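You operate a simulated robot arm through the tools that you are given. There is no shell and no other tool. Be economical: measure what you need, move in short steps, check, and stop when the job is done.

You are at the controls of a simulated robot arm. One attempt, no reset.

JOB
Pour the jug back into the drum labelled yellow and reseal the drum.
Fine: lid on and clamp ring shut; put the jug down. Set down upright: red-handled jug.

Only the result counts: the job must be done as asked and must still hold three seconds after the hand-in. Knocking over, shifting, dropping, spilling or breaking anything else fails it. A push-on lid holds only when it is set on centred and level and pressed home; a screw cap is set on level and turned clockwise until tight.

ROBOT AND FRAMES
A 6-joint arm with a fingered hand, on a carriage that runs on a rail from [8, -1676] to [-2, 464] (x, y) and turns from -2.112 to 3.7 rad about z. Base frame: it is fixed where the carriage stands at the start and does not move with it; the origin is on the floor, on the carriage's upright axis, x ahead of it, y to its left, z up; the surface under the hand at the start is at about z = 420. Units: mm, rad, N and s.
Its first joint turns from -2.897 to 2.897 rad. Places, roughly: black drum lid (21x20x6 cm) [1000, 600, 800]; blue drum D1 [1000, 600, 600]; blue drum D2 [1000, 400, 600]; blue drum D3 [1000, 100, 600]; clamp lever of drum D1 [800, 600, 700]; clamp lever of drum D2 [800, 400, 700]; clamp lever of drum D3 [800, 100, 700]; table top before the drums [700, 400, 400]. Payload 4 kg.
The tool frame sits at the grasp point between the pads (the TCP): z along the fingers, y along the line on which they close. The tips reach 26 mm beyond it. Largest opening 132 mm; the body of the gripper starts 73 mm behind the TCP. The gripper is a hand of 4 fingers: y runs from the thumb to the fingers, the wrist lies at [0, 0, -239] in the tool frame.
Orientation is that of the tool frame in the base frame, as a unit quaternion [x, y, z, w]. With the fingers straight down and closing along the base's y, the tool's x points along the base's -x, its y along +y and its z along -z.

CONTROLS
- The arm moves only by the tool nudge_tool. Its argument "series" is one flat list of numbers, 6 for each row, row after row: the shift along the base's x, y, z in mm, then the turn, a rotation vector about the base's x, y, z in rad. In form: [tx, ty, tz, wx, wy, wz, tx, ty, tz, wx, wy, wz, ...]. A call has 1 to 20 rows; each row shifts and turns the commanded pose from where the row before left it. Rows are played at 5 a second. More than 50 mm and 0.15 rad between two rows, and nothing of the call is played. A pose out of reach is approached as far as the arm can. The call stops where the force on the tool passes 40 N (or 10 N more than at its start, if that is more) or the arm is blocked; 0.2 s more then pass. In this call time passes only in rows, and 0.2 s behind the last. The reply holds the time, the measured pose of the TCP, the force on the tool along the base axes, the opening and the grip force, in the units named above and with some noise, with the torque about the TCP (base axes, N m) and any sound that the robot's microphone picked up.
- Cameras (640 x 400 px; columns grow to the right, rows downward): "scene" is now at [301.4, 211.1, 1352.7]; the picture's right is [0.28, -0.96, 0.00], its down [-0.68, -0.20, -0.70] and it looks along [0.67, 0.20, -0.71] (base axes); focal length 264 px, centre (320, 200). "wrist" rides on the gripper at [68, 2, -97] in the tool frame; the picture's right is [-0.03, 1.00, 0.00], its down [-0.82, -0.02, -0.58] and it looks along [-0.58, -0.01, 0.82] (tool axes); focal length 270 px, centre (320, 200). There is no depth. A picture from a camera that has moved, and an enlarged one, comes with that camera's place and axes in the base frame and with its lens.
- grab_frame(camera): a new picture of that camera. No time passes.
- lift_body(by): slides the trunk up (or, below 0, down) by that many mm; the arm and the scene camera ride with it, the base frame stays. It gives what a move gives, with no picture.
- base_move(legs): drives the robot by 1 to 6 legs, each [ahead, left, turn to the left] in mm, mm and rad, along the robot's own axes; the way and the turn of a leg run together, so that a leg with both is an arc; at most 1500 mm and 3.142 rad a leg. The arm and the cameras ride along, it lands a little off, and it stops where it bumps. It keeps to its track: a leg is cut to what the track allows. It gives what a move gives.
- move_fingers(finger1, finger2, finger3, thumb_bend): sets how far each is bent, from 0 (flat) to 1 (curled in); at 0.3 the hand is open as for a grip, at 0.7 the pads meet at the TCP. One left out holds its place. A second passes; each finger stops where it meets its share of the squeeze, and holds until it gets a number again. It is the only way to open and close the hand. It gives what a move gives, with no picture; readings hold the bend of each and the force on the fingers (four entries, about 0 where the hand has none), thumb and palm.
- head_to(pan, tilt): turns the head with the scene camera to pan (to the left, within 2.496 rad either way) and tilt (down, from -0.506 to 1.204), counted from straight ahead of the robot. It gives what a move gives.
- close_up(camera, box): a new picture of the part [left, top, right, bottom] of that camera's present view, enlarged. No time passes.
- finish_job(): hands the job in; it is judged then, once.

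Work in short steps. Places have to be worked out from the pictures, the camera data and where the tool is seen: move nearer, look again, correct. Check each grasp and each placing, and mend what went wrong. You have 120 turns and 78 pictures in all, those below and enlarged ones among them. Open the gripper and draw the arm clear of the work before you hand the job in, unless the task says otherwise; then end with one line.

The tools are called after "Emit:" as name(argument=value, ...) on one line, values as JSON. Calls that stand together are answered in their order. nudge_tool: Moves the arm, as the interface text tells. Its arguments: {"type":"object","properties":{"series":{"type":"array"}},"required":["series"]} The other tools are called the same way: lift_body (by) slides the trunk up or down; move_fingers (finger1, finger2, finger3, thumb_bend) moves the fingers one by one; base_move (legs) drives the base; head_to (pan, tilt) turns the head that bears the scene camera; grab_frame (camera) takes a picture; close_up (camera, box) takes an enlarged picture of a part of a camera's view; finish_job () hands the job in.

At the start:

```text
time: 0.0
eef_pos: [644.0, 383.6, 1110.1]
ee_rot: [-0.001, 1.0, 0.0, 0.001]
force: [-0.3, -0.6, 0.4]
moment: [0.02, -0.03, 0.01]
width: 131.9
grasp_force: 0.1
shape: jaw
bend: [0.3, 0.3, 0.3, 0.3]
finger forces: [0.0, 0.1, 0.0, 0.0, 0.0, 0.0]
trunk travel left (down, up): [-375.0, 253.0]
robot x, y, heading: [1.9, 0.1, -0.005]
head pan, tilt: [0.288, 0.791]
```

scene: 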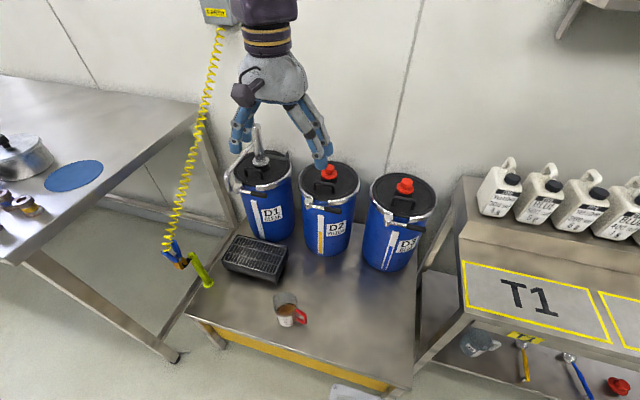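
wrist: 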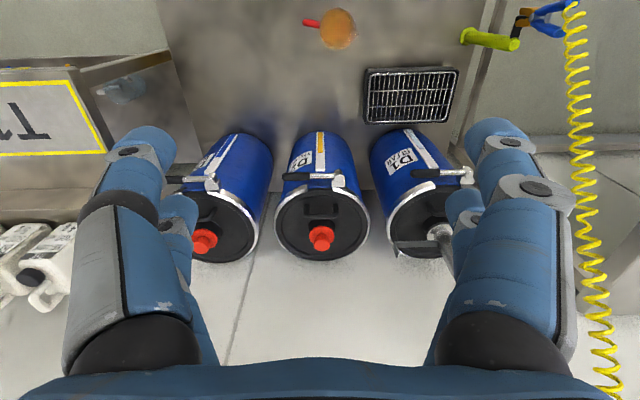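

I start by looking more closely at the drums, their labels and the jug.

Emit:
close_up(camera="scene", box=[210, 130, 450, 280])

Emit:
close_up(camera="scene", box=[150, 220, 390, 370])

Emit:
close_up(camera="wrist", box=[160, 120, 480, 320])

```text
2.67 times, centred on (330, 205) of scene
camera zoom: at [301.4, 211.1, 1352.7], right [0.28, -0.96, 0.0], down [-0.68, -0.2, -0.7], along [0.67, 0.2, -0.71], focal length 704 px, centre (293, 187)
```

zoom: 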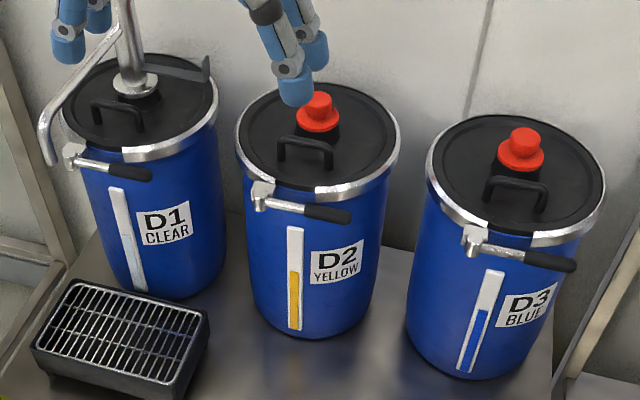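

```text
2.67 times, centred on (270, 295) of scene
camera zoom: at [301.4, 211.1, 1352.7], right [0.28, -0.96, 0.0], down [-0.68, -0.2, -0.7], along [0.67, 0.2, -0.71], focal length 704 px, centre (453, -53)
```

zoom: 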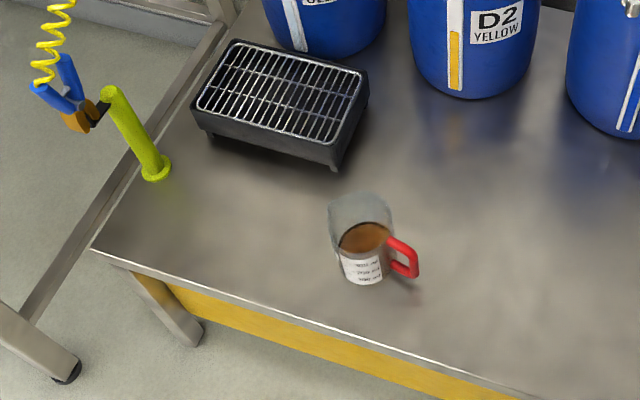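

```text
2.00 times, centred on (320, 220) of wrist
camera zoom: at [574.8, 384.0, 1206.8], right [0.03, 1.0, 0.0], down [0.82, -0.02, 0.58], along [0.58, -0.01, -0.82], focal length 541 px, centre (320, 160)
```

zoom: 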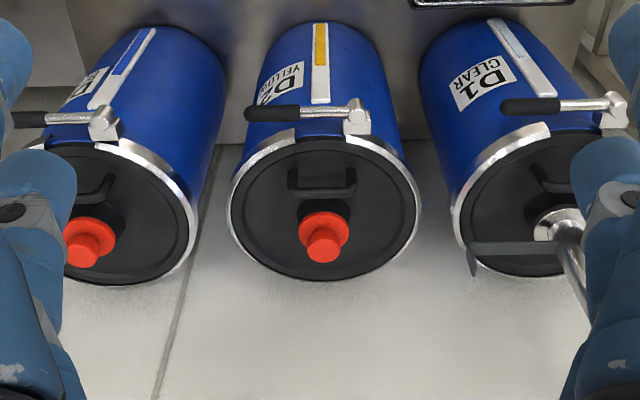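

D2 is the yellow drum, with its lever on the front side (pivot at +y, grip at -y). The jug stands near [615, 420] with its handle toward -y. I first bring the hand in front of the base, so that I can drive the carriage left toward D2.

Emit:
nudge_tool(series=[0, -45, 0, 0, 0, 0, 0, -45, 0, 0, 0, 0, 0, -45, 0, 0, 0, 0, 0, -45, 0, 0, 0, 0, 0, -45, 0, 0, 0, 0, 0, -45, 0, 0, 0, 0, 0, -45, 0, 0, 0, 0, 0, -45, 0, 0, 0, 0])

```text
time: 1.8
eef_pos: [645.4, 22.2, 1110.2]
ee_rot: [0.0, 1.0, 0.001, 0.001]
force: [-0.3, 1.0, 0.4]
moment: [-0.02, -0.02, -0.02]
width: 131.9
grasp_force: 0.0
shape: jaw
bend: [0.3, 0.3, 0.3, 0.3]
finger forces: [0.0, 0.0, 0.1, 0.0, 0.0, 0.1]
trunk travel left (down, up): [-375.0, 253.0]
robot x, y, heading: [-1.4, -3.0, 0.001]
head pan, tilt: [0.288, 0.791]
```

The hand is centred in front of the base. I drive the carriage left by 380 so that D2 lies straight ahead.

Emit:
base_move(legs=[[0, 380, 0]])

Emit:
head_to(pan=0.0, tilt=0.85)

Emit:
grab_frame(camera="scene")

Emit:
grab_frame(camera="wrist")

```text
time: 4.2
eef_pos: [644.1, 403.6, 1110.4]
ee_rot: [0.001, 1.0, 0.0, 0.0]
force: [0.6, 0.2, 0.7]
moment: [0.0, 0.01, 0.0]
width: 131.8
grasp_force: 0.0
shape: jaw
bend: [0.3, 0.3, 0.3, 0.3]
finger forces: [0.1, 0.0, 0.0, 0.0, 0.1, 0.0]
trunk travel left (down, up): [-375.0, 253.0]
robot x, y, heading: [0.3, 380.3, -0.01]
head pan, tilt: [0.288, 0.791]
```

```text
time: 5.0
eef_pos: [642.9, 402.2, 1110.7]
ee_rot: [0.002, 1.0, 0.001, 0.0]
force: [-0.1, 0.1, -0.3]
moment: [-0.01, -0.01, 0.02]
width: 131.8
grasp_force: 0.0
shape: jaw
bend: [0.3, 0.3, 0.3, 0.3]
finger forces: [0.1, 0.1, 0.1, 0.1, 0.0, 0.0]
trunk travel left (down, up): [-375.0, 253.0]
robot x, y, heading: [-0.7, 381.0, -0.005]
head pan, tilt: [0.0, 0.85]
```

```text
72 pictures are left
camera scene: at [300.6, 569.1, 1348.0], right [0.0, -1.0, 0.0], down [-0.75, 0.0, -0.66], along [0.66, 0.0, -0.75], focal length 264 px, centre (320, 200)
```

scene: 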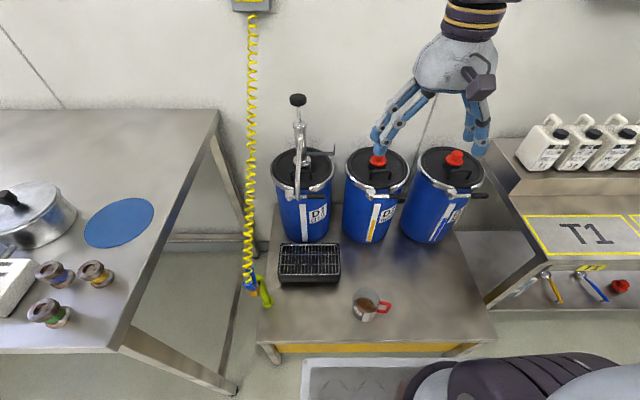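

```text
71 pictures are left
camera wrist: at [574.5, 404.0, 1207.4], right [0.03, 1.0, 0.0], down [0.82, -0.02, 0.58], along [0.58, -0.02, -0.82], focal length 270 px, centre (320, 200)
```

wrist: 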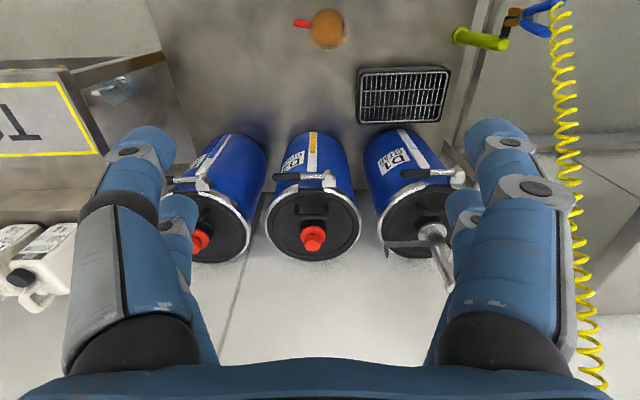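

D1's pump stands tall at y≈650, so I'll keep clear of it. I take close-ups of D2's top and the jug.

Emit:
close_up(camera="scene", box=[330, 135, 426, 195])

Emit:
close_up(camera="scene", box=[322, 270, 418, 330])

Emit:
close_up(camera="wrist", box=[240, 140, 400, 280])

```text
6.67 times, centred on (378, 165) of scene
camera zoom: at [300.6, 569.1, 1348.0], right [0.0, -1.0, 0.0], down [-0.75, 0.0, -0.66], along [0.66, 0.0, -0.75], focal length 1761 px, centre (-67, 433)
```

zoom: 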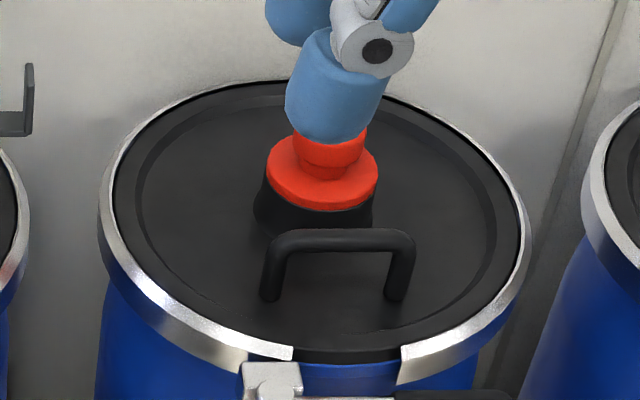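

```text
6.67 times, centred on (370, 300) of scene
camera zoom: at [300.6, 569.1, 1348.0], right [0.0, -1.0, 0.0], down [-0.75, 0.0, -0.66], along [0.66, 0.0, -0.75], focal length 1761 px, centre (-13, -467)
```

zoom: 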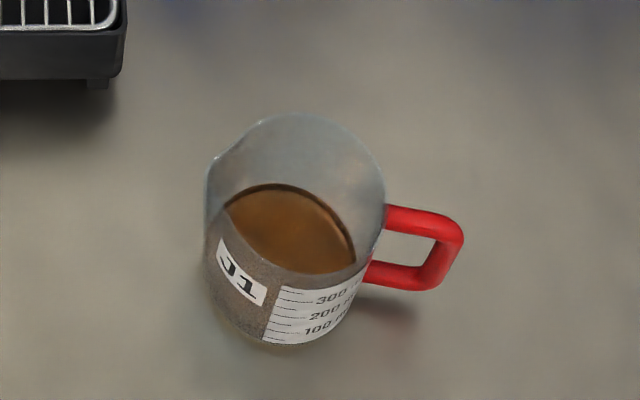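

```text
2.86 times, centred on (320, 210) of wrist
camera zoom: at [574.5, 404.0, 1207.4], right [0.03, 1.0, 0.0], down [0.82, -0.02, 0.58], along [0.58, -0.02, -0.82], focal length 772 px, centre (320, 171)
```

zoom: 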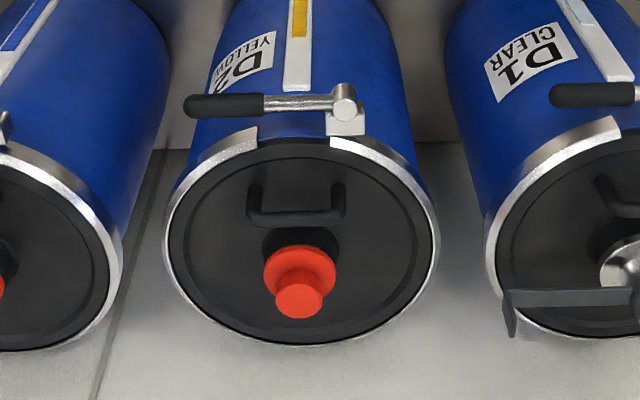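

The geometry from both cameras is consistent. Lever pivot ≈ [845, 414, 767], grip tip ≈ [834, 309, 762], lid handle ≈ [904, 379, 795] along y, jug ≈ [615, 420] with its spout toward +y. I turn the hand +90° about z so it closes along x, and come above the lever grip for a nearer look.

Emit:
nudge_tool(series=[14, -6.5, -14, 0, 0, 0.1309, 14, -6.5, -14, 0, 0, 0.1309, 14, -6.5, -14, 0, 0, 0.1309, 14, -6.5, -14, 0, 0, 0.1309, 14, -6.5, -14, 0, 0, 0.1309, 14, -6.5, -14, 0, 0, 0.1309, 14, -6.5, -14, 0, 0, 0.1309, 14, -6.5, -14, 0, 0, 0.1309, 14, -6.5, -14, 0, 0, 0.1309, 14, -6.5, -14, 0, 0, 0.1309, 14, -6.5, -14, 0, 0, 0.1309, 14, -6.5, -14, 0, 0, 0.1309])

Emit:
grab_frame(camera="wrist")

Emit:
close_up(camera="scene", box=[300, 70, 492, 190])

```text
time: 7.6
eef_pos: [805.8, 383.4, 931.6]
ee_rot: [-0.693, 0.72, -0.023, -0.017]
force: [-0.2, 0.0, 1.3]
moment: [0.02, -0.02, -0.01]
width: 131.9
grasp_force: 0.0
shape: jaw
bend: [0.3, 0.3, 0.3, 0.3]
finger forces: [0.0, 0.1, 0.0, 0.0, 0.0, 0.1]
out of reach, approached as far as the arm can: row 11, 12
trunk travel left (down, up): [-375.0, 253.0]
robot x, y, heading: [-4.4, 383.6, -0.005]
head pan, tilt: [0.0, 0.85]
```

```text
67 pictures are left
camera wrist: at [801.0, 319.9, 1033.0], right [-1.0, 0.06, -0.01], down [0.05, 0.85, 0.53], along [0.04, 0.53, -0.85], focal length 270 px, centre (320, 200)
```

wrist: 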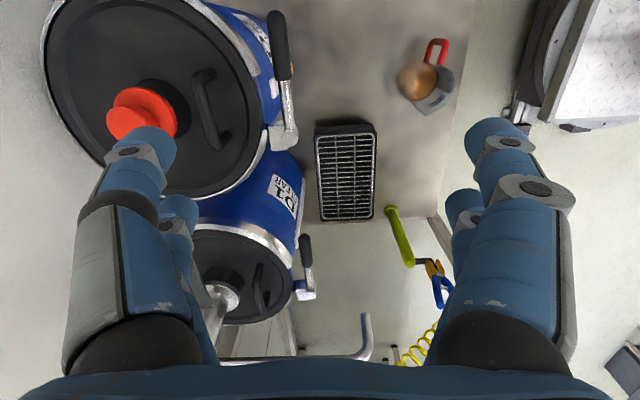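

```text
3.33 times, centred on (396, 130) of scene
camera zoom: at [300.4, 568.8, 1348.1], right [0.0, -1.0, 0.0], down [-0.75, 0.0, -0.66], along [0.66, 0.0, -0.75], focal length 881 px, centre (67, 433)
```

zoom: 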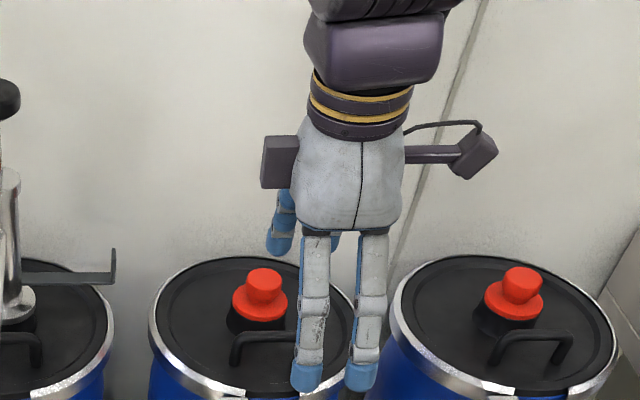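

The last rows fell short: the hand is at y=383 instead of 325. I test whether I can continue toward -y from here, with small steps.

Emit:
nudge_tool(series=[0, -20, 0, 0, 0, 0, 0, -20, 0, 0, 0, 0, 0, -15, 0, 0, 0, 0])

```text
time: 8.4
eef_pos: [802.0, 360.0, 926.7]
ee_rot: [-0.688, 0.725, -0.031, -0.023]
force: [0.5, 0.2, 0.1]
moment: [0.02, 0.02, -0.01]
width: 132.2
grasp_force: 0.0
shape: jaw
bend: [0.3, 0.3, 0.3, 0.3]
finger forces: [0.1, 0.0, 0.0, 0.0, 0.0, 0.0]
out of reach, approached as far as the arm can: row 1, 2, 3
trunk travel left (down, up): [-375.0, 253.0]
robot x, y, heading: [-3.5, 380.5, -0.001]
head pan, tilt: [0.0, 0.85]
```

It's a wrist yaw limit, about 88° relative to the arm's azimuth. I move the carriage to y≈200 so the drum lies to its left, which gives yaw room. The fingertips (z≈900) are above everything near there.

Emit:
base_move(legs=[[0, -180, 0]])

Emit:
nudge_tool(series=[5, 25, 0, 0, 0, 0.03, 5, 25, 0, 0, 0, 0.03, 5, 25, 0, 0, 0, 0, 5, 25, 0, 0, 0, 0, 5, 25, 0, 0, 0, 0])

```text
time: 9.9
eef_pos: [804.3, 177.7, 927.8]
ee_rot: [-0.688, 0.725, -0.03, -0.024]
force: [-0.2, -0.3, 1.0]
moment: [0.0, -0.04, 0.01]
width: 131.8
grasp_force: 0.1
shape: jaw
bend: [0.3, 0.3, 0.3, 0.3]
finger forces: [0.0, 0.1, 0.0, 0.0, 0.0, 0.0]
trunk travel left (down, up): [-375.0, 253.0]
robot x, y, heading: [1.9, 198.6, -0.001]
head pan, tilt: [0.0, 0.85]
```

```text
time: 11.1
eef_pos: [826.3, 303.0, 928.4]
ee_rot: [0.71, -0.703, 0.031, 0.021]
force: [0.0, -0.5, 0.1]
moment: [0.04, -0.01, 0.0]
width: 131.7
grasp_force: 0.1
shape: jaw
bend: [0.3, 0.3, 0.3, 0.3]
finger forces: [0.0, 0.1, 0.1, 0.1, 0.1, 0.0]
trunk travel left (down, up): [-375.0, 253.0]
robot x, y, heading: [2.7, 197.4, -0.008]
head pan, tilt: [0.0, 0.85]
```

That worked. I correct the slight tilt of the tool and look again.

Emit:
nudge_tool(series=[0, 0, 0, 0.073, 0.015, 0])

Emit:
grab_frame(camera="wrist")

Emit:
grab_frame(camera="scene")

```text
time: 11.5
eef_pos: [829.1, 302.8, 927.3]
ee_rot: [0.711, -0.703, 0.0, 0.001]
force: [-0.5, 0.3, -0.2]
moment: [0.02, -0.01, 0.02]
width: 131.6
grasp_force: 0.1
shape: jaw
bend: [0.3, 0.3, 0.3, 0.3]
finger forces: [0.0, 0.0, 0.0, 0.0, 0.1, 0.0]
trunk travel left (down, up): [-375.0, 253.0]
robot x, y, heading: [-0.4, 200.3, -0.003]
head pan, tilt: [0.0, 0.85]
```

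```text
65 pictures are left
camera wrist: at [827.1, 234.4, 1024.6], right [-1.0, 0.02, 0.0], down [0.01, 0.82, 0.58], along [0.01, 0.58, -0.82], focal length 270 px, centre (320, 200)
```

wrist: 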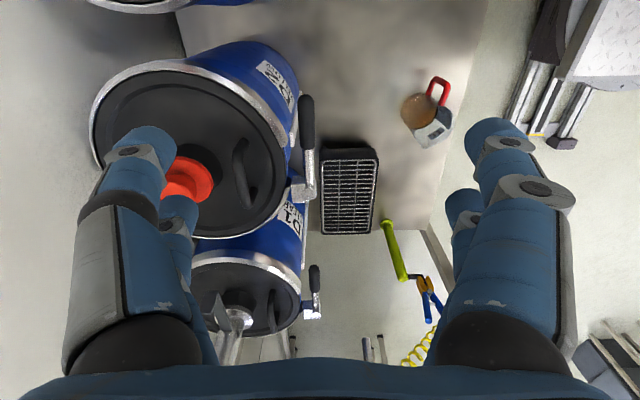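

```text
64 pictures are left
camera scene: at [301.4, 386.3, 1348.0], right [0.0, -1.0, 0.0], down [-0.75, 0.0, -0.66], along [0.66, 0.0, -0.75], focal length 264 px, centre (320, 200)
```

scene: 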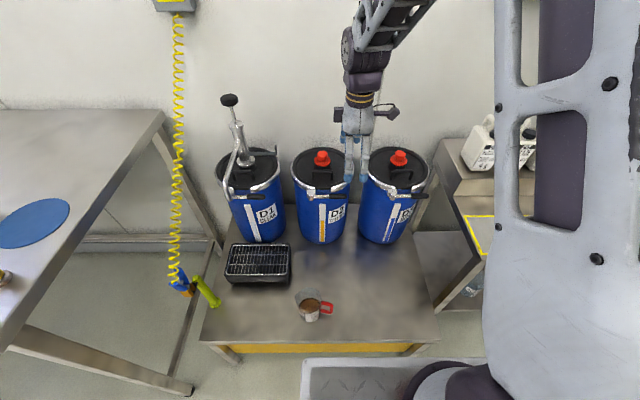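

The lever tip is at about [839, 303] and the pivot about [848, 407], if z≈765. I zoom into the scene view to refine the height.

Emit:
close_up(camera="scene", box=[272, 140, 368, 200])

Emit:
close_up(camera="wrist", box=[200, 70, 360, 220])

```text
6.67 times, centred on (320, 170) of scene
camera zoom: at [301.4, 386.3, 1348.0], right [0.0, -1.0, 0.0], down [-0.75, 0.0, -0.66], along [0.66, 0.0, -0.75], focal length 1761 px, centre (320, 400)
```

zoom: 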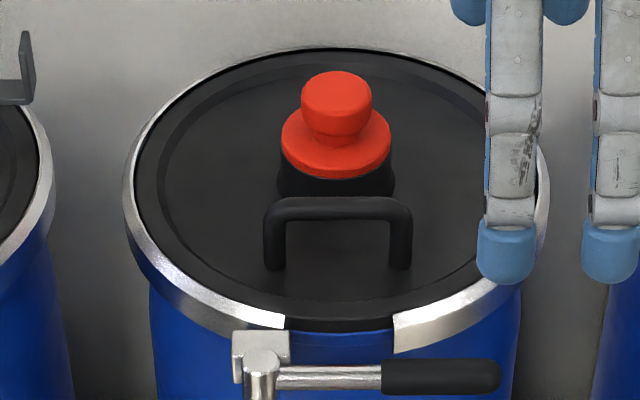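

```text
2.67 times, centred on (280, 145) of wrist
camera zoom: at [827.1, 234.4, 1024.6], right [-1.0, 0.02, 0.0], down [0.01, 0.82, 0.58], along [0.01, 0.58, -0.82], focal length 721 px, centre (427, 347)
```

zoom: 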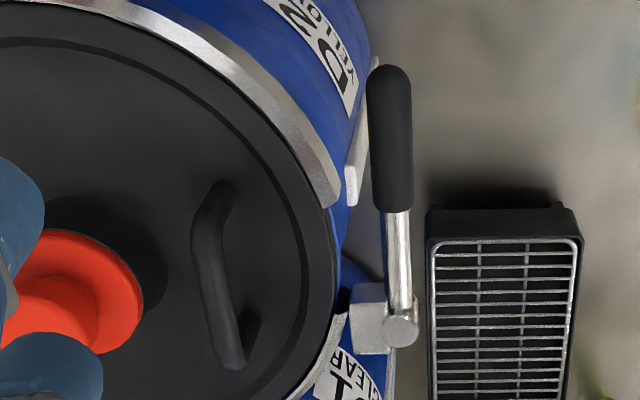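

The lever grip is centred at about x=843, y 304–355, z≈750, and the ring edge near its tip is at x≈875–880. I lower toward it with the thumb (inner face +66 in x) aligned to slip just behind the lever tip, and stop above it to check.

Emit:
nudge_tool(series=[-20, 2, -30, 0, 0, 0, -17, 2, -30, 0, 0, 0, 0, 0, -35, 0, 0, 0, 0, 0, -30, 0, 0, 0])

Emit:
grab_frame(camera="wrist")

Emit:
close_up(camera="scene", box=[282, 140, 378, 200])

```text
time: 12.5
eef_pos: [790.7, 307.2, 799.3]
ee_rot: [0.71, -0.704, 0.001, 0.001]
force: [0.0, 0.4, 0.8]
moment: [0.01, -0.01, 0.02]
width: 131.8
grasp_force: 0.1
shape: jaw
bend: [0.3, 0.3, 0.3, 0.3]
finger forces: [0.1, 0.1, 0.1, 0.0, 0.0, 0.1]
trunk travel left (down, up): [-375.0, 253.0]
robot x, y, heading: [-3.0, 198.6, -0.005]
head pan, tilt: [0.0, 0.85]
```

```text
61 pictures are left
camera wrist: at [789.2, 238.1, 897.7], right [-1.0, 0.02, 0.0], down [0.01, 0.82, 0.58], along [0.01, 0.58, -0.82], focal length 270 px, centre (320, 200)
```

wrist: 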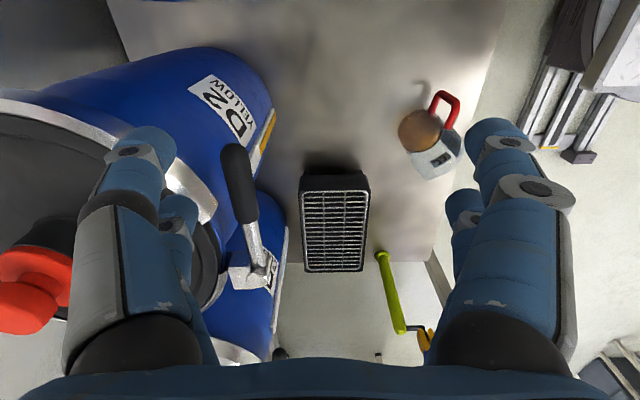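

```text
6.67 times, centred on (330, 170) of scene
camera zoom: at [301.1, 386.1, 1348.1], right [0.0, -1.0, 0.0], down [-0.75, 0.0, -0.66], along [0.66, 0.0, -0.75], focal length 1761 px, centre (253, 400)
```

zoom: 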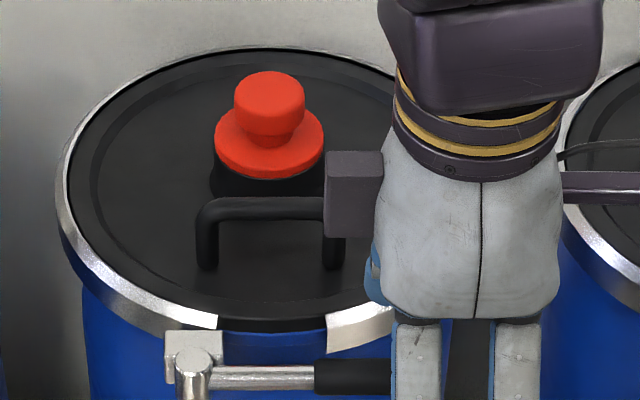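

The hand has two digits per side, at ±20 mm along tool x. I shift to y≈288 so only the +y digit of the far side goes behind the lever tip, then lower to lever height.

Emit:
nudge_tool(series=[-2, -19, 0, 0, 0, 0, 0, 0, -20, 0, 0, 0, 0, 0, -15, 0, 0, 0, 0, 0, -12, 0, 0, 0])

Emit:
grab_frame(camera="wrist")

```text
time: 13.5
eef_pos: [790.1, 288.1, 753.4]
ee_rot: [0.711, -0.704, 0.0, 0.001]
force: [-0.8, 1.2, 0.1]
moment: [0.01, -0.04, 0.0]
width: 131.7
grasp_force: 0.0
shape: jaw
bend: [0.3, 0.3, 0.3, 0.3]
finger forces: [0.0, 0.1, 0.1, 0.0, 0.0, 0.0]
trunk travel left (down, up): [-375.0, 253.0]
robot x, y, heading: [-1.9, 195.6, -0.001]
head pan, tilt: [0.0, 0.85]
```

```text
59 pictures are left
camera wrist: at [788.6, 218.9, 851.4], right [-1.0, 0.02, 0.0], down [0.01, 0.82, 0.58], along [0.01, 0.58, -0.82], focal length 270 px, centre (320, 200)
```

wrist: 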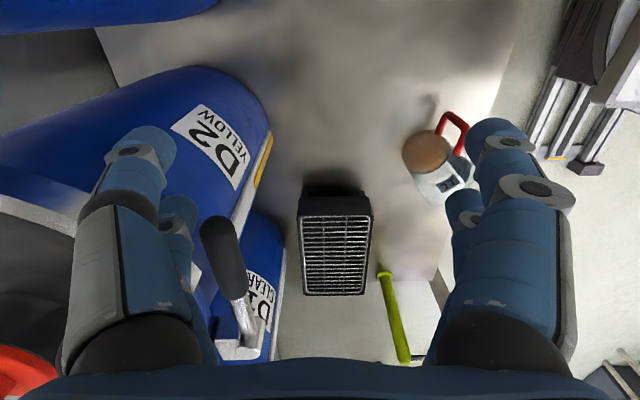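

The digit sits behind the lever tip with no contact force. I swing the lever open about its pivot (≈[846, 411]), turning the hand with it, first 30°.

Emit:
nudge_tool(series=[-15.6, 8.4, 0, 0, 0, -0.1309, -14.3, 10.4, 0, 0, 0, -0.1309, -12.9, 12.1, 0, 0, 0, -0.1309, -11.2, 13.6, 0, 0, 0, -0.1309])

Emit:
grab_frame(camera="wrist")

```text
time: 14.5
eef_pos: [735.5, 333.4, 755.2]
ee_rot: [-0.503, 0.864, 0.001, -0.001]
force: [0.6, -2.6, 0.3]
moment: [0.03, 0.01, -0.15]
width: 131.9
grasp_force: 0.0
shape: jaw
bend: [0.3, 0.3, 0.27, 0.3]
finger forces: [0.1, 0.0, 1.7, 0.1, 0.0, 0.1]
trunk travel left (down, up): [-375.0, 253.0]
robot x, y, heading: [-3.6, 196.3, -0.001]
head pan, tilt: [0.0, 0.85]
```

```text
58 pictures are left
camera wrist: at [699.6, 274.0, 851.8], right [-0.86, 0.52, 0.0], down [0.42, 0.7, 0.58], along [0.3, 0.49, -0.82], focal length 270 px, centre (320, 200)
```

wrist: 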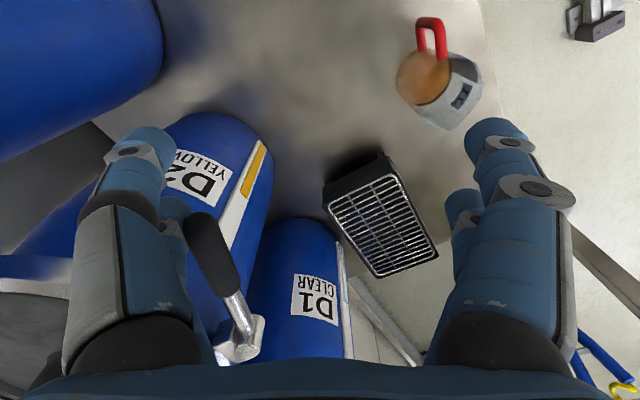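

The lever follows with light contact on finger 3. I continue the swing to 90°.

Emit:
nudge_tool(series=[-9.3, 15.1, 0, 0, 0, -0.1309, -7.2, 16.1, 0, 0, 0, -0.1309, -5.1, 16.9, 0, 0, 0, -0.1309, -2.9, 17.5, 0, 0, 0, -0.1309, -0.5, 17.6, 0, 0, 0, -0.1309, 1.8, 17.6, 0, 0, 0, -0.1309, 4.0, 17.2, 0, 0, 0, -0.1309, 6.3, 16.5, 0, 0, 0, -0.1309])

Emit:
grab_frame(camera="wrist")

Emit:
close_up(camera="scene", box=[230, 130, 390, 230])

```text
time: 16.3
eef_pos: [723.0, 466.3, 754.2]
ee_rot: [-0.003, 1.0, -0.001, -0.001]
force: [-0.2, -2.0, 0.8]
moment: [-0.04, -0.02, -0.11]
width: 131.7
grasp_force: 0.0
shape: jaw
bend: [0.3, 0.3, 0.27, 0.3]
finger forces: [0.1, 0.0, 1.8, 0.1, 0.0, 0.0]
trunk travel left (down, up): [-375.0, 253.0]
robot x, y, heading: [-0.6, 197.9, -0.002]
head pan, tilt: [0.0, 0.85]
```

```text
57 pictures are left
camera wrist: at [654.9, 467.0, 850.6], right [0.02, 1.0, 0.0], down [0.82, -0.02, 0.58], along [0.58, -0.01, -0.82], focal length 270 px, centre (320, 200)
```

wrist: 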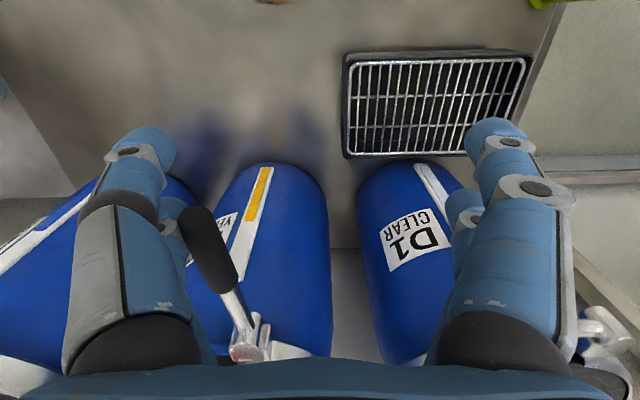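

```text
4.00 times, centred on (310, 180) of scene
camera zoom: at [301.4, 386.0, 1348.1], right [0.0, -1.0, 0.0], down [-0.75, 0.0, -0.66], along [0.66, 0.0, -0.75], focal length 1057 px, centre (360, 280)
```

zoom: 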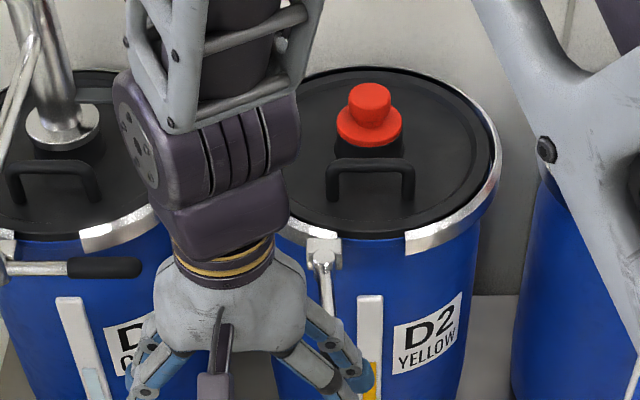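

The lever swung 90° with only ~2 N. I push it a little further (to ~112°), staying clear of D1's lever at x≈835.

Emit:
nudge_tool(series=[8.3, 15.6, 0, 0, 0, -0.1309, 10.4, 14.3, 0, 0, 0, -0.1309, 12.1, 12.9, 0, 0, 0, -0.1309])

Emit:
grab_frame(camera="wrist")

```text
time: 17.1
eef_pos: [753.9, 506.7, 755.5]
ee_rot: [0.192, 0.981, 0.0, -0.002]
force: [-0.9, -17.4, -1.9]
moment: [0.13, -0.06, 0.26]
width: 131.7
grasp_force: 0.2
shape: jaw
bend: [0.3, 0.3, 0.09, 0.3]
finger forces: [0.1, 0.0, 14.0, 0.1, 0.0, 0.0]
trunk travel left (down, up): [-375.0, 253.0]
robot x, y, heading: [3.3, 197.3, -0.011]
head pan, tilt: [0.0, 0.85]
```

```text
55 pictures are left
camera wrist: at [691.9, 533.3, 851.7], right [0.4, 0.92, 0.0], down [0.75, -0.33, 0.58], along [0.53, -0.23, -0.82], focal length 270 px, centre (320, 200)
```

wrist: 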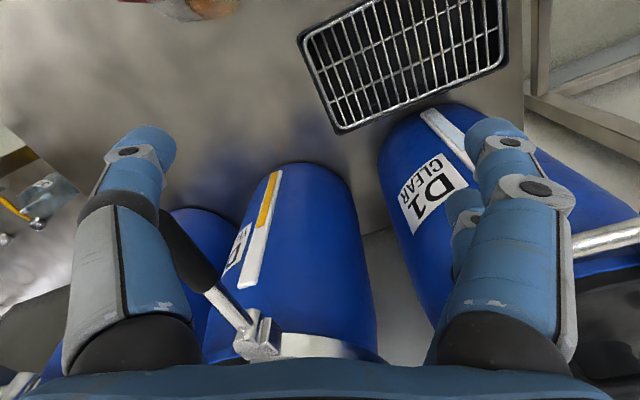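

Finger 3 reads 14 N, so the lever is at its end stop and fully open. I back off slightly and raise the hand clear.

Emit:
nudge_tool(series=[-10, 0, 0, 0, 0, 0.1309, -10, -5, 0, 0, 0, 0.1309, -5, -8, 0, 0, 0, 0.1309, 0, 0, 40, 0, 0, 0, 0, 0, 45, 0, 0, 0, 0, 0, 45, 0, 0, 0])

Emit:
move_fingers(finger3=0.3)

Emit:
close_up(camera="scene", box=[230, 130, 390, 230])

```text
time: 18.5
eef_pos: [728.3, 495.2, 884.0]
ee_rot: [-0.006, 1.0, 0.001, 0.0]
force: [0.5, 0.3, -0.1]
moment: [-0.03, 0.02, -0.02]
width: 132.0
grasp_force: 0.1
shape: jaw
bend: [0.3, 0.3, 0.3, 0.3]
finger forces: [0.0, 0.1, 0.0, 0.0, 0.0, 0.0]
trunk travel left (down, up): [-375.0, 253.0]
robot x, y, heading: [-0.6, 201.2, -0.007]
head pan, tilt: [0.0, 0.85]
```

```text
time: 19.5
eef_pos: [727.6, 494.9, 884.9]
ee_rot: [-0.004, 1.0, 0.001, -0.001]
force: [0.5, 0.2, -1.1]
moment: [0.08, 0.02, -0.01]
width: 133.0
grasp_force: 0.0
shape: fingers
bend: [0.3, 0.3, 0.3, 0.3]
finger forces: [0.1, 0.1, 0.1, 0.0, 0.0, 0.0]
trunk travel left (down, up): [-375.0, 253.0]
robot x, y, heading: [3.3, 198.2, 0.002]
head pan, tilt: [0.0, 0.85]
```

```text
4.00 times, centred on (310, 180) of scene
camera zoom: at [301.4, 386.2, 1348.0], right [0.0, -1.0, 0.0], down [-0.75, 0.0, -0.66], along [0.66, 0.0, -0.75], focal length 1057 px, centre (360, 280)
```

zoom: 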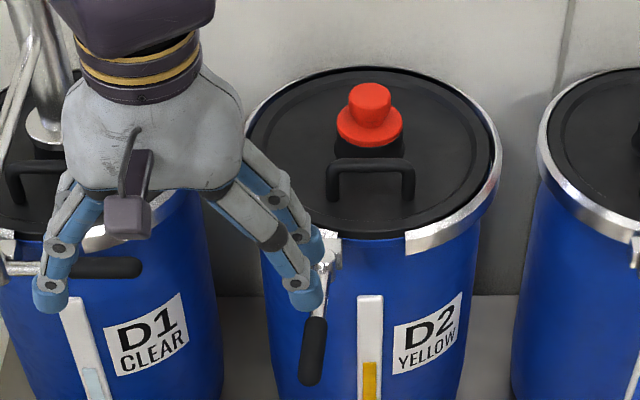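

The lever now points toward the robot, open. Next is the lid handle, a bar along y at about [907, 378, 795] with the red cap close behind it (x≥930). I bring the hand above it with yaw +90°, so it closes along x.

Emit:
nudge_tool(series=[14.3, -9.75, 2, 0, 0, 0.1309, 14.3, -9.75, 2, 0, 0, 0.1309, 14.3, -9.75, 2, 0, 0, 0.1309, 14.3, -9.75, 2, 0, 0, 0.1309, 14.3, -9.75, 2, 0, 0, 0.1309, 14.3, -9.75, 2, 0, 0, 0.1309, 14.3, -9.75, 2, 0, 0, 0.1309, 14.3, -9.75, 2, 0, 0, 0.1309, 14.3, -9.75, 2, 0, 0, 0.1309, 14.3, -9.75, 2, 0, 0, 0.1309, 14.3, -9.75, 2, 0, 0, 0.1309, 14.3, -9.75, 2, 0, 0, 0.1309])

Emit:
move_fingers(finger3=0.62, thumb_bend=0.62)

Emit:
grab_frame(camera="wrist")

Emit:
close_up(camera="scene", box=[240, 100, 400, 200])

```text
time: 22.1
eef_pos: [898.8, 379.0, 908.7]
ee_rot: [0.712, -0.702, 0.0, 0.002]
force: [0.0, 0.6, 0.4]
moment: [0.0, -0.03, 0.01]
width: 132.9
grasp_force: 0.1
shape: fingers
bend: [0.3, 0.3, 0.3, 0.3]
finger forces: [0.1, 0.1, 0.0, 0.0, 0.0, 0.0]
trunk travel left (down, up): [-375.0, 253.0]
robot x, y, heading: [-2.6, 201.8, -0.003]
head pan, tilt: [0.0, 0.85]
```

```text
time: 23.1
eef_pos: [900.0, 379.3, 908.4]
ee_rot: [0.71, -0.704, 0.0, 0.001]
force: [0.1, 0.8, -0.9]
moment: [0.0, 0.02, 0.03]
width: 79.8
grasp_force: 0.0
shape: fingers
bend: [0.3, 0.3, 0.62, 0.62]
finger forces: [0.0, 0.1, 0.1, 0.1, 0.0, 0.0]
trunk travel left (down, up): [-375.0, 253.0]
robot x, y, heading: [-0.0, 200.1, -0.001]
head pan, tilt: [0.0, 0.85]
```

```text
53 pictures are left
camera wrist: at [898.1, 310.4, 1004.9], right [-1.0, 0.02, 0.0], down [0.01, 0.82, 0.58], along [0.01, 0.58, -0.82], focal length 270 px, centre (320, 200)
```

wrist: 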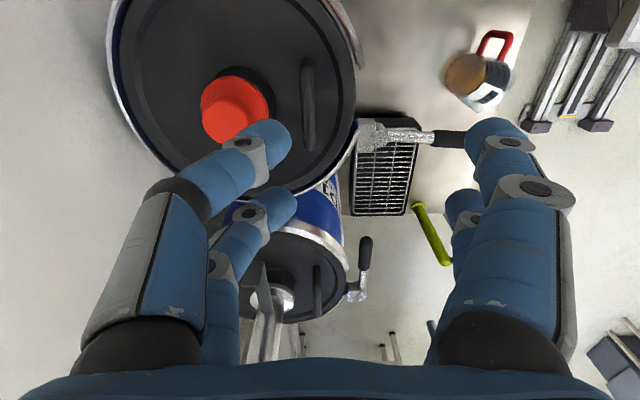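

```text
4.00 times, centred on (320, 150) of scene
camera zoom: at [301.4, 386.2, 1348.0], right [0.0, -1.0, 0.0], down [-0.75, 0.0, -0.66], along [0.66, 0.0, -0.75], focal length 1057 px, centre (320, 400)
```

zoom: 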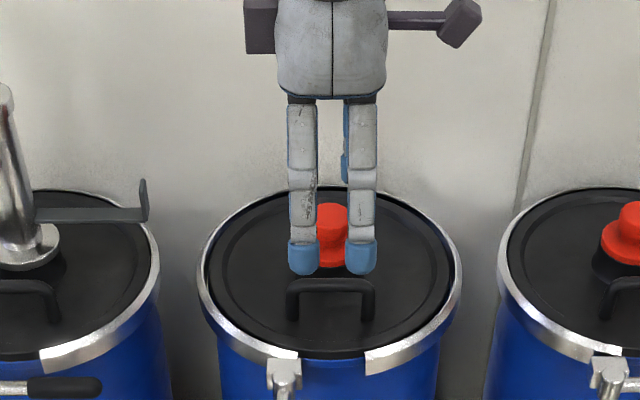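

The knob behind the handle reaches z≈829, so I'll tilt the hand 15° (wrist toward the robot). The bent far digits then slip vertically between handle and cap. I pre-close the near fingers and go to a check height.

Emit:
move_fingers(finger1=0.5, finger2=0.5)

Emit:
nudge_tool(series=[3, -1, -20, 0, -0.13, 0, 3, -1, -20, 0, -0.13, 0, 0, -1, -20, 0, 0, 0, 0, 0, -15, 0, 0, 0])

Emit:
grab_frame(camera="wrist")

Emit:
close_up(camera="scene", box=[272, 130, 368, 190])

```text
time: 24.1
eef_pos: [898.7, 378.0, 908.0]
ee_rot: [0.711, -0.704, 0.001, 0.002]
force: [0.4, 0.7, -0.3]
moment: [0.03, -0.02, 0.0]
width: 46.5
grasp_force: 0.1
shape: fingers
bend: [0.5, 0.5, 0.62, 0.62]
finger forces: [0.0, 0.1, 0.1, 0.1, 0.0, 0.0]
trunk travel left (down, up): [-375.0, 253.0]
robot x, y, heading: [-1.9, 201.2, -0.001]
head pan, tilt: [0.0, 0.85]
```

```text
time: 25.1
eef_pos: [907.2, 376.8, 831.6]
ee_rot: [0.703, -0.699, 0.092, -0.09]
force: [-0.3, 0.1, 1.1]
moment: [0.02, 0.0, 0.0]
width: 46.1
grasp_force: 0.0
shape: fingers
bend: [0.5, 0.5, 0.62, 0.62]
finger forces: [0.1, 0.0, 0.0, 0.1, 0.0, 0.0]
trunk travel left (down, up): [-375.0, 253.0]
robot x, y, heading: [3.1, 198.5, -0.007]
head pan, tilt: [0.0, 0.85]
```

```text
51 pictures are left
camera wrist: at [880.4, 307.8, 925.7], right [-0.97, 0.02, -0.26], down [-0.13, 0.82, 0.56], along [0.22, 0.58, -0.79], focal length 270 px, centre (320, 200)
```

wrist: 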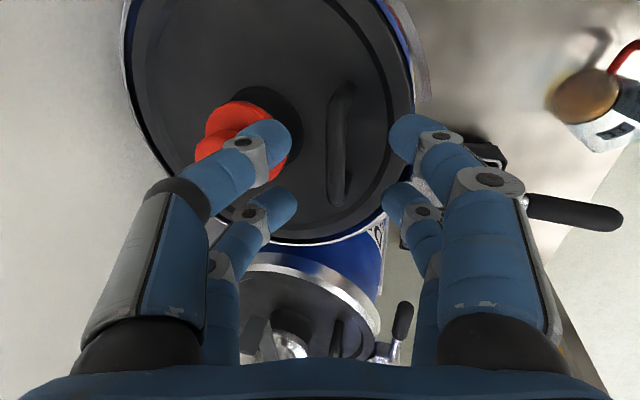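

```text
6.67 times, centred on (320, 160) of scene
camera zoom: at [301.3, 386.1, 1348.1], right [0.0, -1.0, 0.0], down [-0.75, 0.0, -0.66], along [0.66, 0.0, -0.75], focal length 1761 px, centre (320, 467)
```

zoom: 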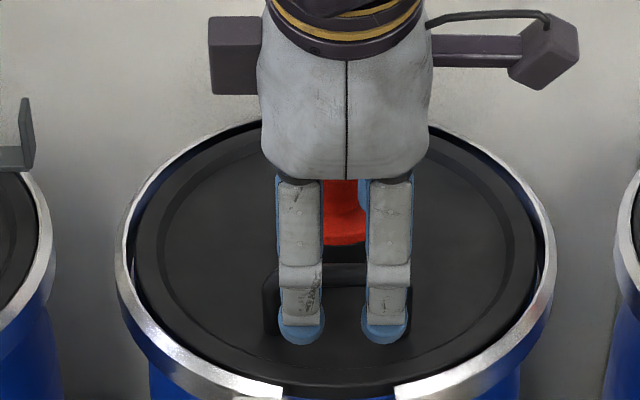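

The bar is at x≈905 and y 337–406, between the digit pairs. I make a small correction and lower so the pads straddle the bar.

Emit:
nudge_tool(series=[-4, -4, -4, 0, 0, 0, 0, 0, -8, 0, 0, 0, 0, 0, -8, 0, 0, 0, 0, 0, -8, 0, 0, 0])

Emit:
grab_frame(camera="wrist")

```text
time: 26.1
eef_pos: [902.4, 371.7, 804.3]
ee_rot: [0.704, -0.699, 0.093, -0.09]
force: [0.2, 0.6, -0.8]
moment: [0.0, -0.01, -0.01]
width: 46.2
grasp_force: 0.1
shape: fingers
bend: [0.5, 0.5, 0.62, 0.62]
finger forces: [0.1, 0.1, 0.0, 0.1, 0.1, 0.1]
trunk travel left (down, up): [-375.0, 253.0]
robot x, y, heading: [-0.9, 198.5, -0.001]
head pan, tilt: [0.0, 0.85]
```

```text
49 pictures are left
camera wrist: at [874.5, 302.8, 898.9], right [-0.97, 0.02, -0.26], down [-0.13, 0.82, 0.56], along [0.22, 0.58, -0.79], focal length 270 px, centre (320, 200)
```

wrist: 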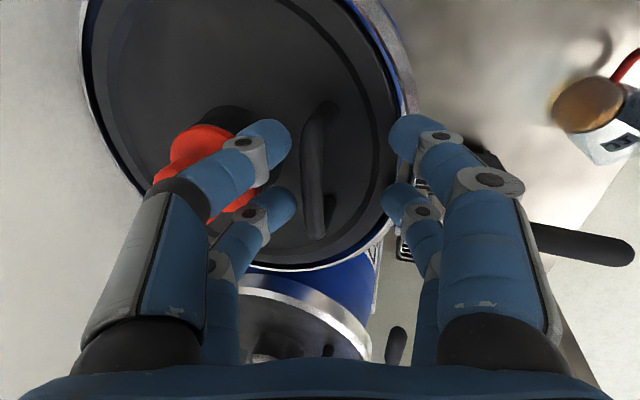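

The bar lies between the pads with no contact. I lower 7 mm more and close all digits on it.

Emit:
nudge_tool(series=[0, 0, -7, 0, 0, 0])

Emit:
move_fingers(finger1=0.78, finger2=0.78, finger3=0.78, thumb_bend=0.78)

Emit:
grab_frame(camera="wrist")

```text
time: 26.5
eef_pos: [901.7, 371.9, 800.3]
ee_rot: [0.704, -0.698, 0.092, -0.091]
force: [-4.6, 0.7, 16.9]
moment: [0.26, 0.74, 0.07]
width: 46.3
grasp_force: 8.9
shape: fingers
bend: [0.5, 0.53, 0.62, 0.62]
finger forces: [0.9, 17.2, 0.1, 0.1, 0.0, 0.0]
trunk travel left (down, up): [-375.0, 253.0]
robot x, y, heading: [-4.6, 198.9, -0.002]
head pan, tilt: [0.0, 0.85]
```

```text
time: 27.5
eef_pos: [901.4, 371.5, 798.5]
ee_rot: [0.704, -0.698, 0.092, -0.091]
force: [0.2, -0.4, -2.1]
moment: [0.01, 0.19, 0.02]
width: 15.9
grasp_force: 12.9
shape: fingers
bend: [0.57, 0.6, 0.77, 0.76]
finger forces: [6.4, 4.3, 5.1, 0.0, 8.8, 0.0]
trunk travel left (down, up): [-375.0, 253.0]
robot x, y, heading: [-0.0, 203.3, -0.005]
head pan, tilt: [0.0, 0.85]
```

```text
48 pictures are left
camera wrist: at [874.7, 302.4, 891.4], right [-0.97, 0.02, -0.25], down [-0.13, 0.82, 0.56], along [0.22, 0.58, -0.79], focal length 270 px, centre (320, 200)
```

wrist: 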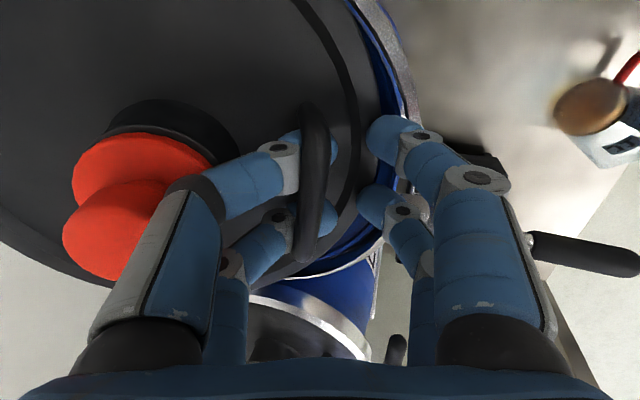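

The far digits seem to have hooked under the bar and the lid has shifted. I check with the scene camera before going on.

Emit:
close_up(camera="scene", box=[240, 110, 400, 210])

```text
4.00 times, centred on (320, 160) of scene
camera zoom: at [301.5, 386.2, 1348.0], right [0.0, -1.0, 0.0], down [-0.75, 0.0, -0.66], along [0.66, 0.0, -0.75], focal length 1057 px, centre (320, 360)
```

zoom: 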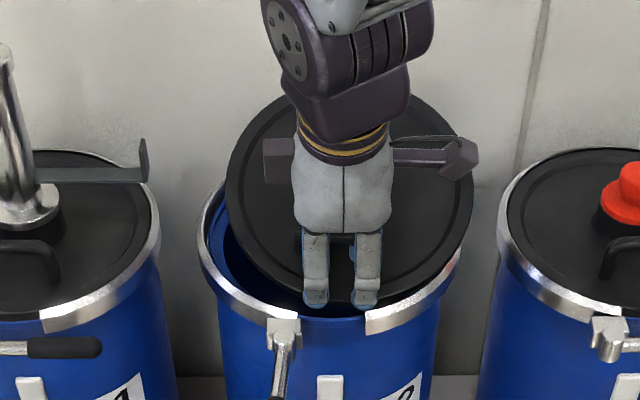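

The lid is loose and has tipped rear-up, hooked by the bar. I release the near fingers gradually so it swings back down onto the rim.

Emit:
move_fingers(finger1=0.5, finger2=0.5)

Emit:
grab_frame(camera="wrist")

Emit:
close_up(camera="scene", box=[240, 110, 400, 210])

```text
time: 28.5
eef_pos: [900.9, 371.8, 797.5]
ee_rot: [0.705, -0.698, 0.092, -0.09]
force: [-0.6, -0.3, -2.7]
moment: [0.06, 0.15, 0.04]
width: 24.3
grasp_force: 7.6
shape: fingers
bend: [0.5, 0.5, 0.78, 0.77]
finger forces: [2.6, 0.4, 5.3, 0.0, 7.8, 0.0]
trunk travel left (down, up): [-375.0, 253.0]
robot x, y, heading: [-0.6, 202.1, -0.008]
head pan, tilt: [0.0, 0.85]
```

```text
46 pictures are left
camera wrist: at [874.8, 302.4, 891.5], right [-0.97, 0.02, -0.26], down [-0.13, 0.82, 0.56], along [0.22, 0.58, -0.79], focal length 270 px, centre (320, 200)
```

wrist: 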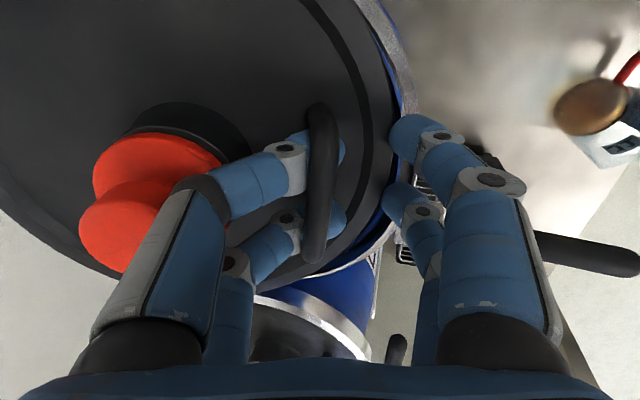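

```text
4.00 times, centred on (320, 160) of scene
camera zoom: at [301.5, 386.2, 1348.0], right [0.0, -1.0, 0.0], down [-0.75, 0.0, -0.66], along [0.66, 0.0, -0.75], focal length 1057 px, centre (320, 360)
```

zoom: 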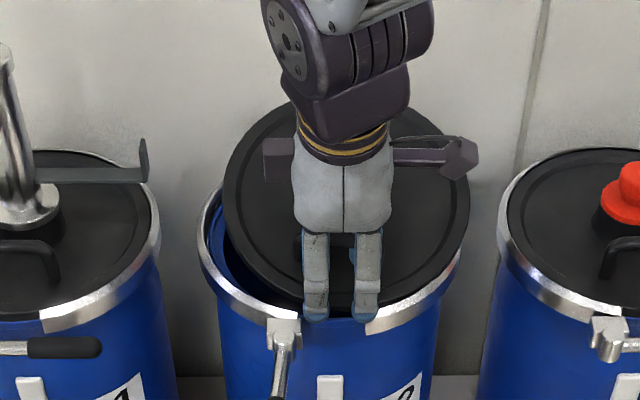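

It's coming down. I ease the far digits back too.

Emit:
move_fingers(finger3=0.68, thumb_bend=0.68)

Emit:
move_fingers(finger3=0.62, thumb_bend=0.62)

Emit:
grab_frame(camera="wrist")

Emit:
close_up(camera="scene", box=[240, 110, 400, 210])

```text
time: 29.5
eef_pos: [900.0, 373.1, 797.8]
ee_rot: [0.704, -0.698, 0.092, -0.09]
force: [-0.6, 0.0, -2.0]
moment: [-0.02, 0.09, 0.02]
width: 40.7
grasp_force: 2.7
shape: fingers
bend: [0.48, 0.49, 0.67, 0.68]
finger forces: [1.6, 0.8, 1.5, 0.0, 1.5, 0.1]
trunk travel left (down, up): [-375.0, 253.0]
robot x, y, heading: [-3.2, 196.6, -0.003]
head pan, tilt: [0.0, 0.85]
```

```text
time: 30.5
eef_pos: [901.1, 370.9, 798.0]
ee_rot: [0.704, -0.698, 0.092, -0.09]
force: [-0.4, -1.0, -0.4]
moment: [-0.02, 0.01, -0.03]
width: 47.5
grasp_force: 0.1
shape: fingers
bend: [0.49, 0.5, 0.62, 0.62]
finger forces: [0.5, 0.0, 0.0, 0.0, 0.0, 0.0]
trunk travel left (down, up): [-375.0, 253.0]
robot x, y, heading: [-1.8, 202.6, -0.0]
head pan, tilt: [0.0, 0.85]
```

```text
44 pictures are left
camera wrist: at [874.7, 302.4, 891.6], right [-0.97, 0.02, -0.26], down [-0.13, 0.82, 0.56], along [0.22, 0.58, -0.79], focal length 270 px, centre (320, 200)
```

wrist: 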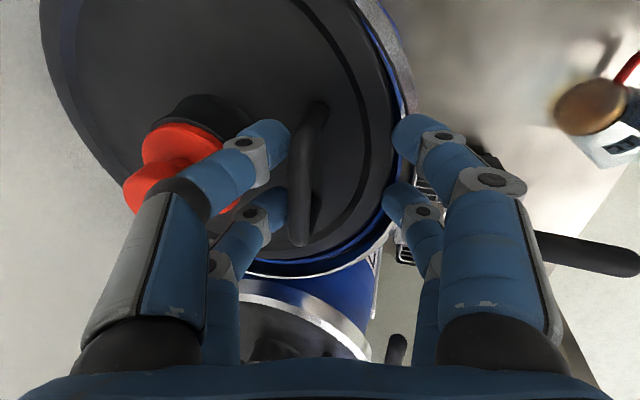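

```text
4.00 times, centred on (320, 160) of scene
camera zoom: at [301.4, 386.2, 1348.0], right [0.0, -1.0, 0.0], down [-0.75, 0.0, -0.66], along [0.66, 0.0, -0.75], focal length 1057 px, centre (320, 360)
```

zoom: 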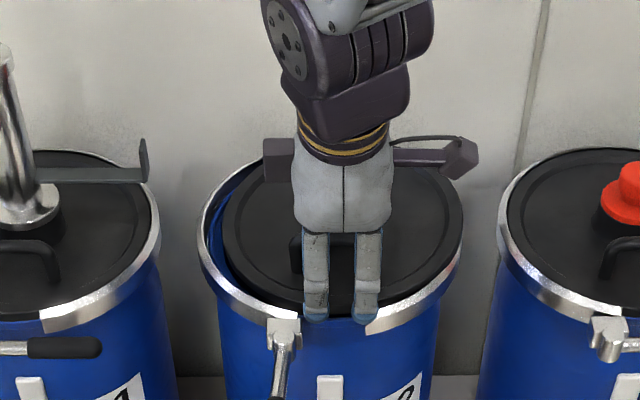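

The lid is lying nearly flat again, a bit shifted. I raise the hand clear and look at it afresh.

Emit:
nudge_tool(series=[0, 0, 25, 0, 0, 0, -20, 0, 45, 0, 0.13, 0, -30, 0, 45, 0, 0.13, 0])

Emit:
close_up(camera="wrist", box=[80, 0, 480, 250])

Emit:
close_up(camera="scene", box=[256, 120, 384, 200])

```text
refused: row 3 steps farther than a row can; nothing moved
```

```text
1.60 times, centred on (280, 125) of wrist
camera zoom: at [874.7, 302.4, 891.6], right [-0.97, 0.02, -0.26], down [-0.13, 0.82, 0.56], along [0.22, 0.58, -0.79], focal length 432 px, centre (384, 320)
```

zoom: 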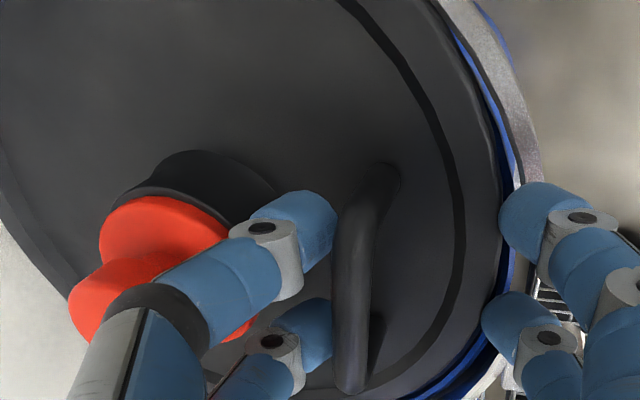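

```text
5.00 times, centred on (320, 160) of scene
camera zoom: at [301.4, 386.2, 1348.0], right [0.0, -1.0, 0.0], down [-0.75, 0.0, -0.66], along [0.66, 0.0, -0.75], focal length 1321 px, centre (320, 400)
```

zoom: 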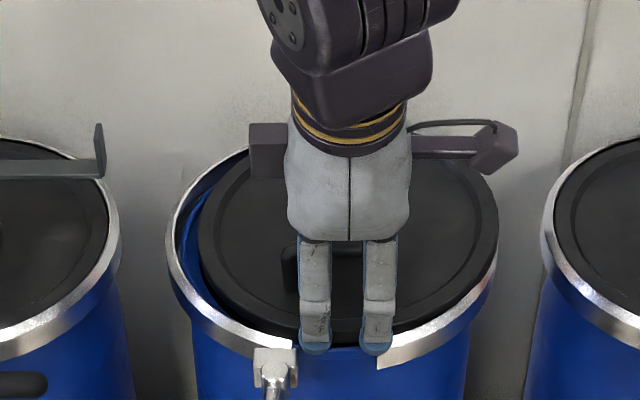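

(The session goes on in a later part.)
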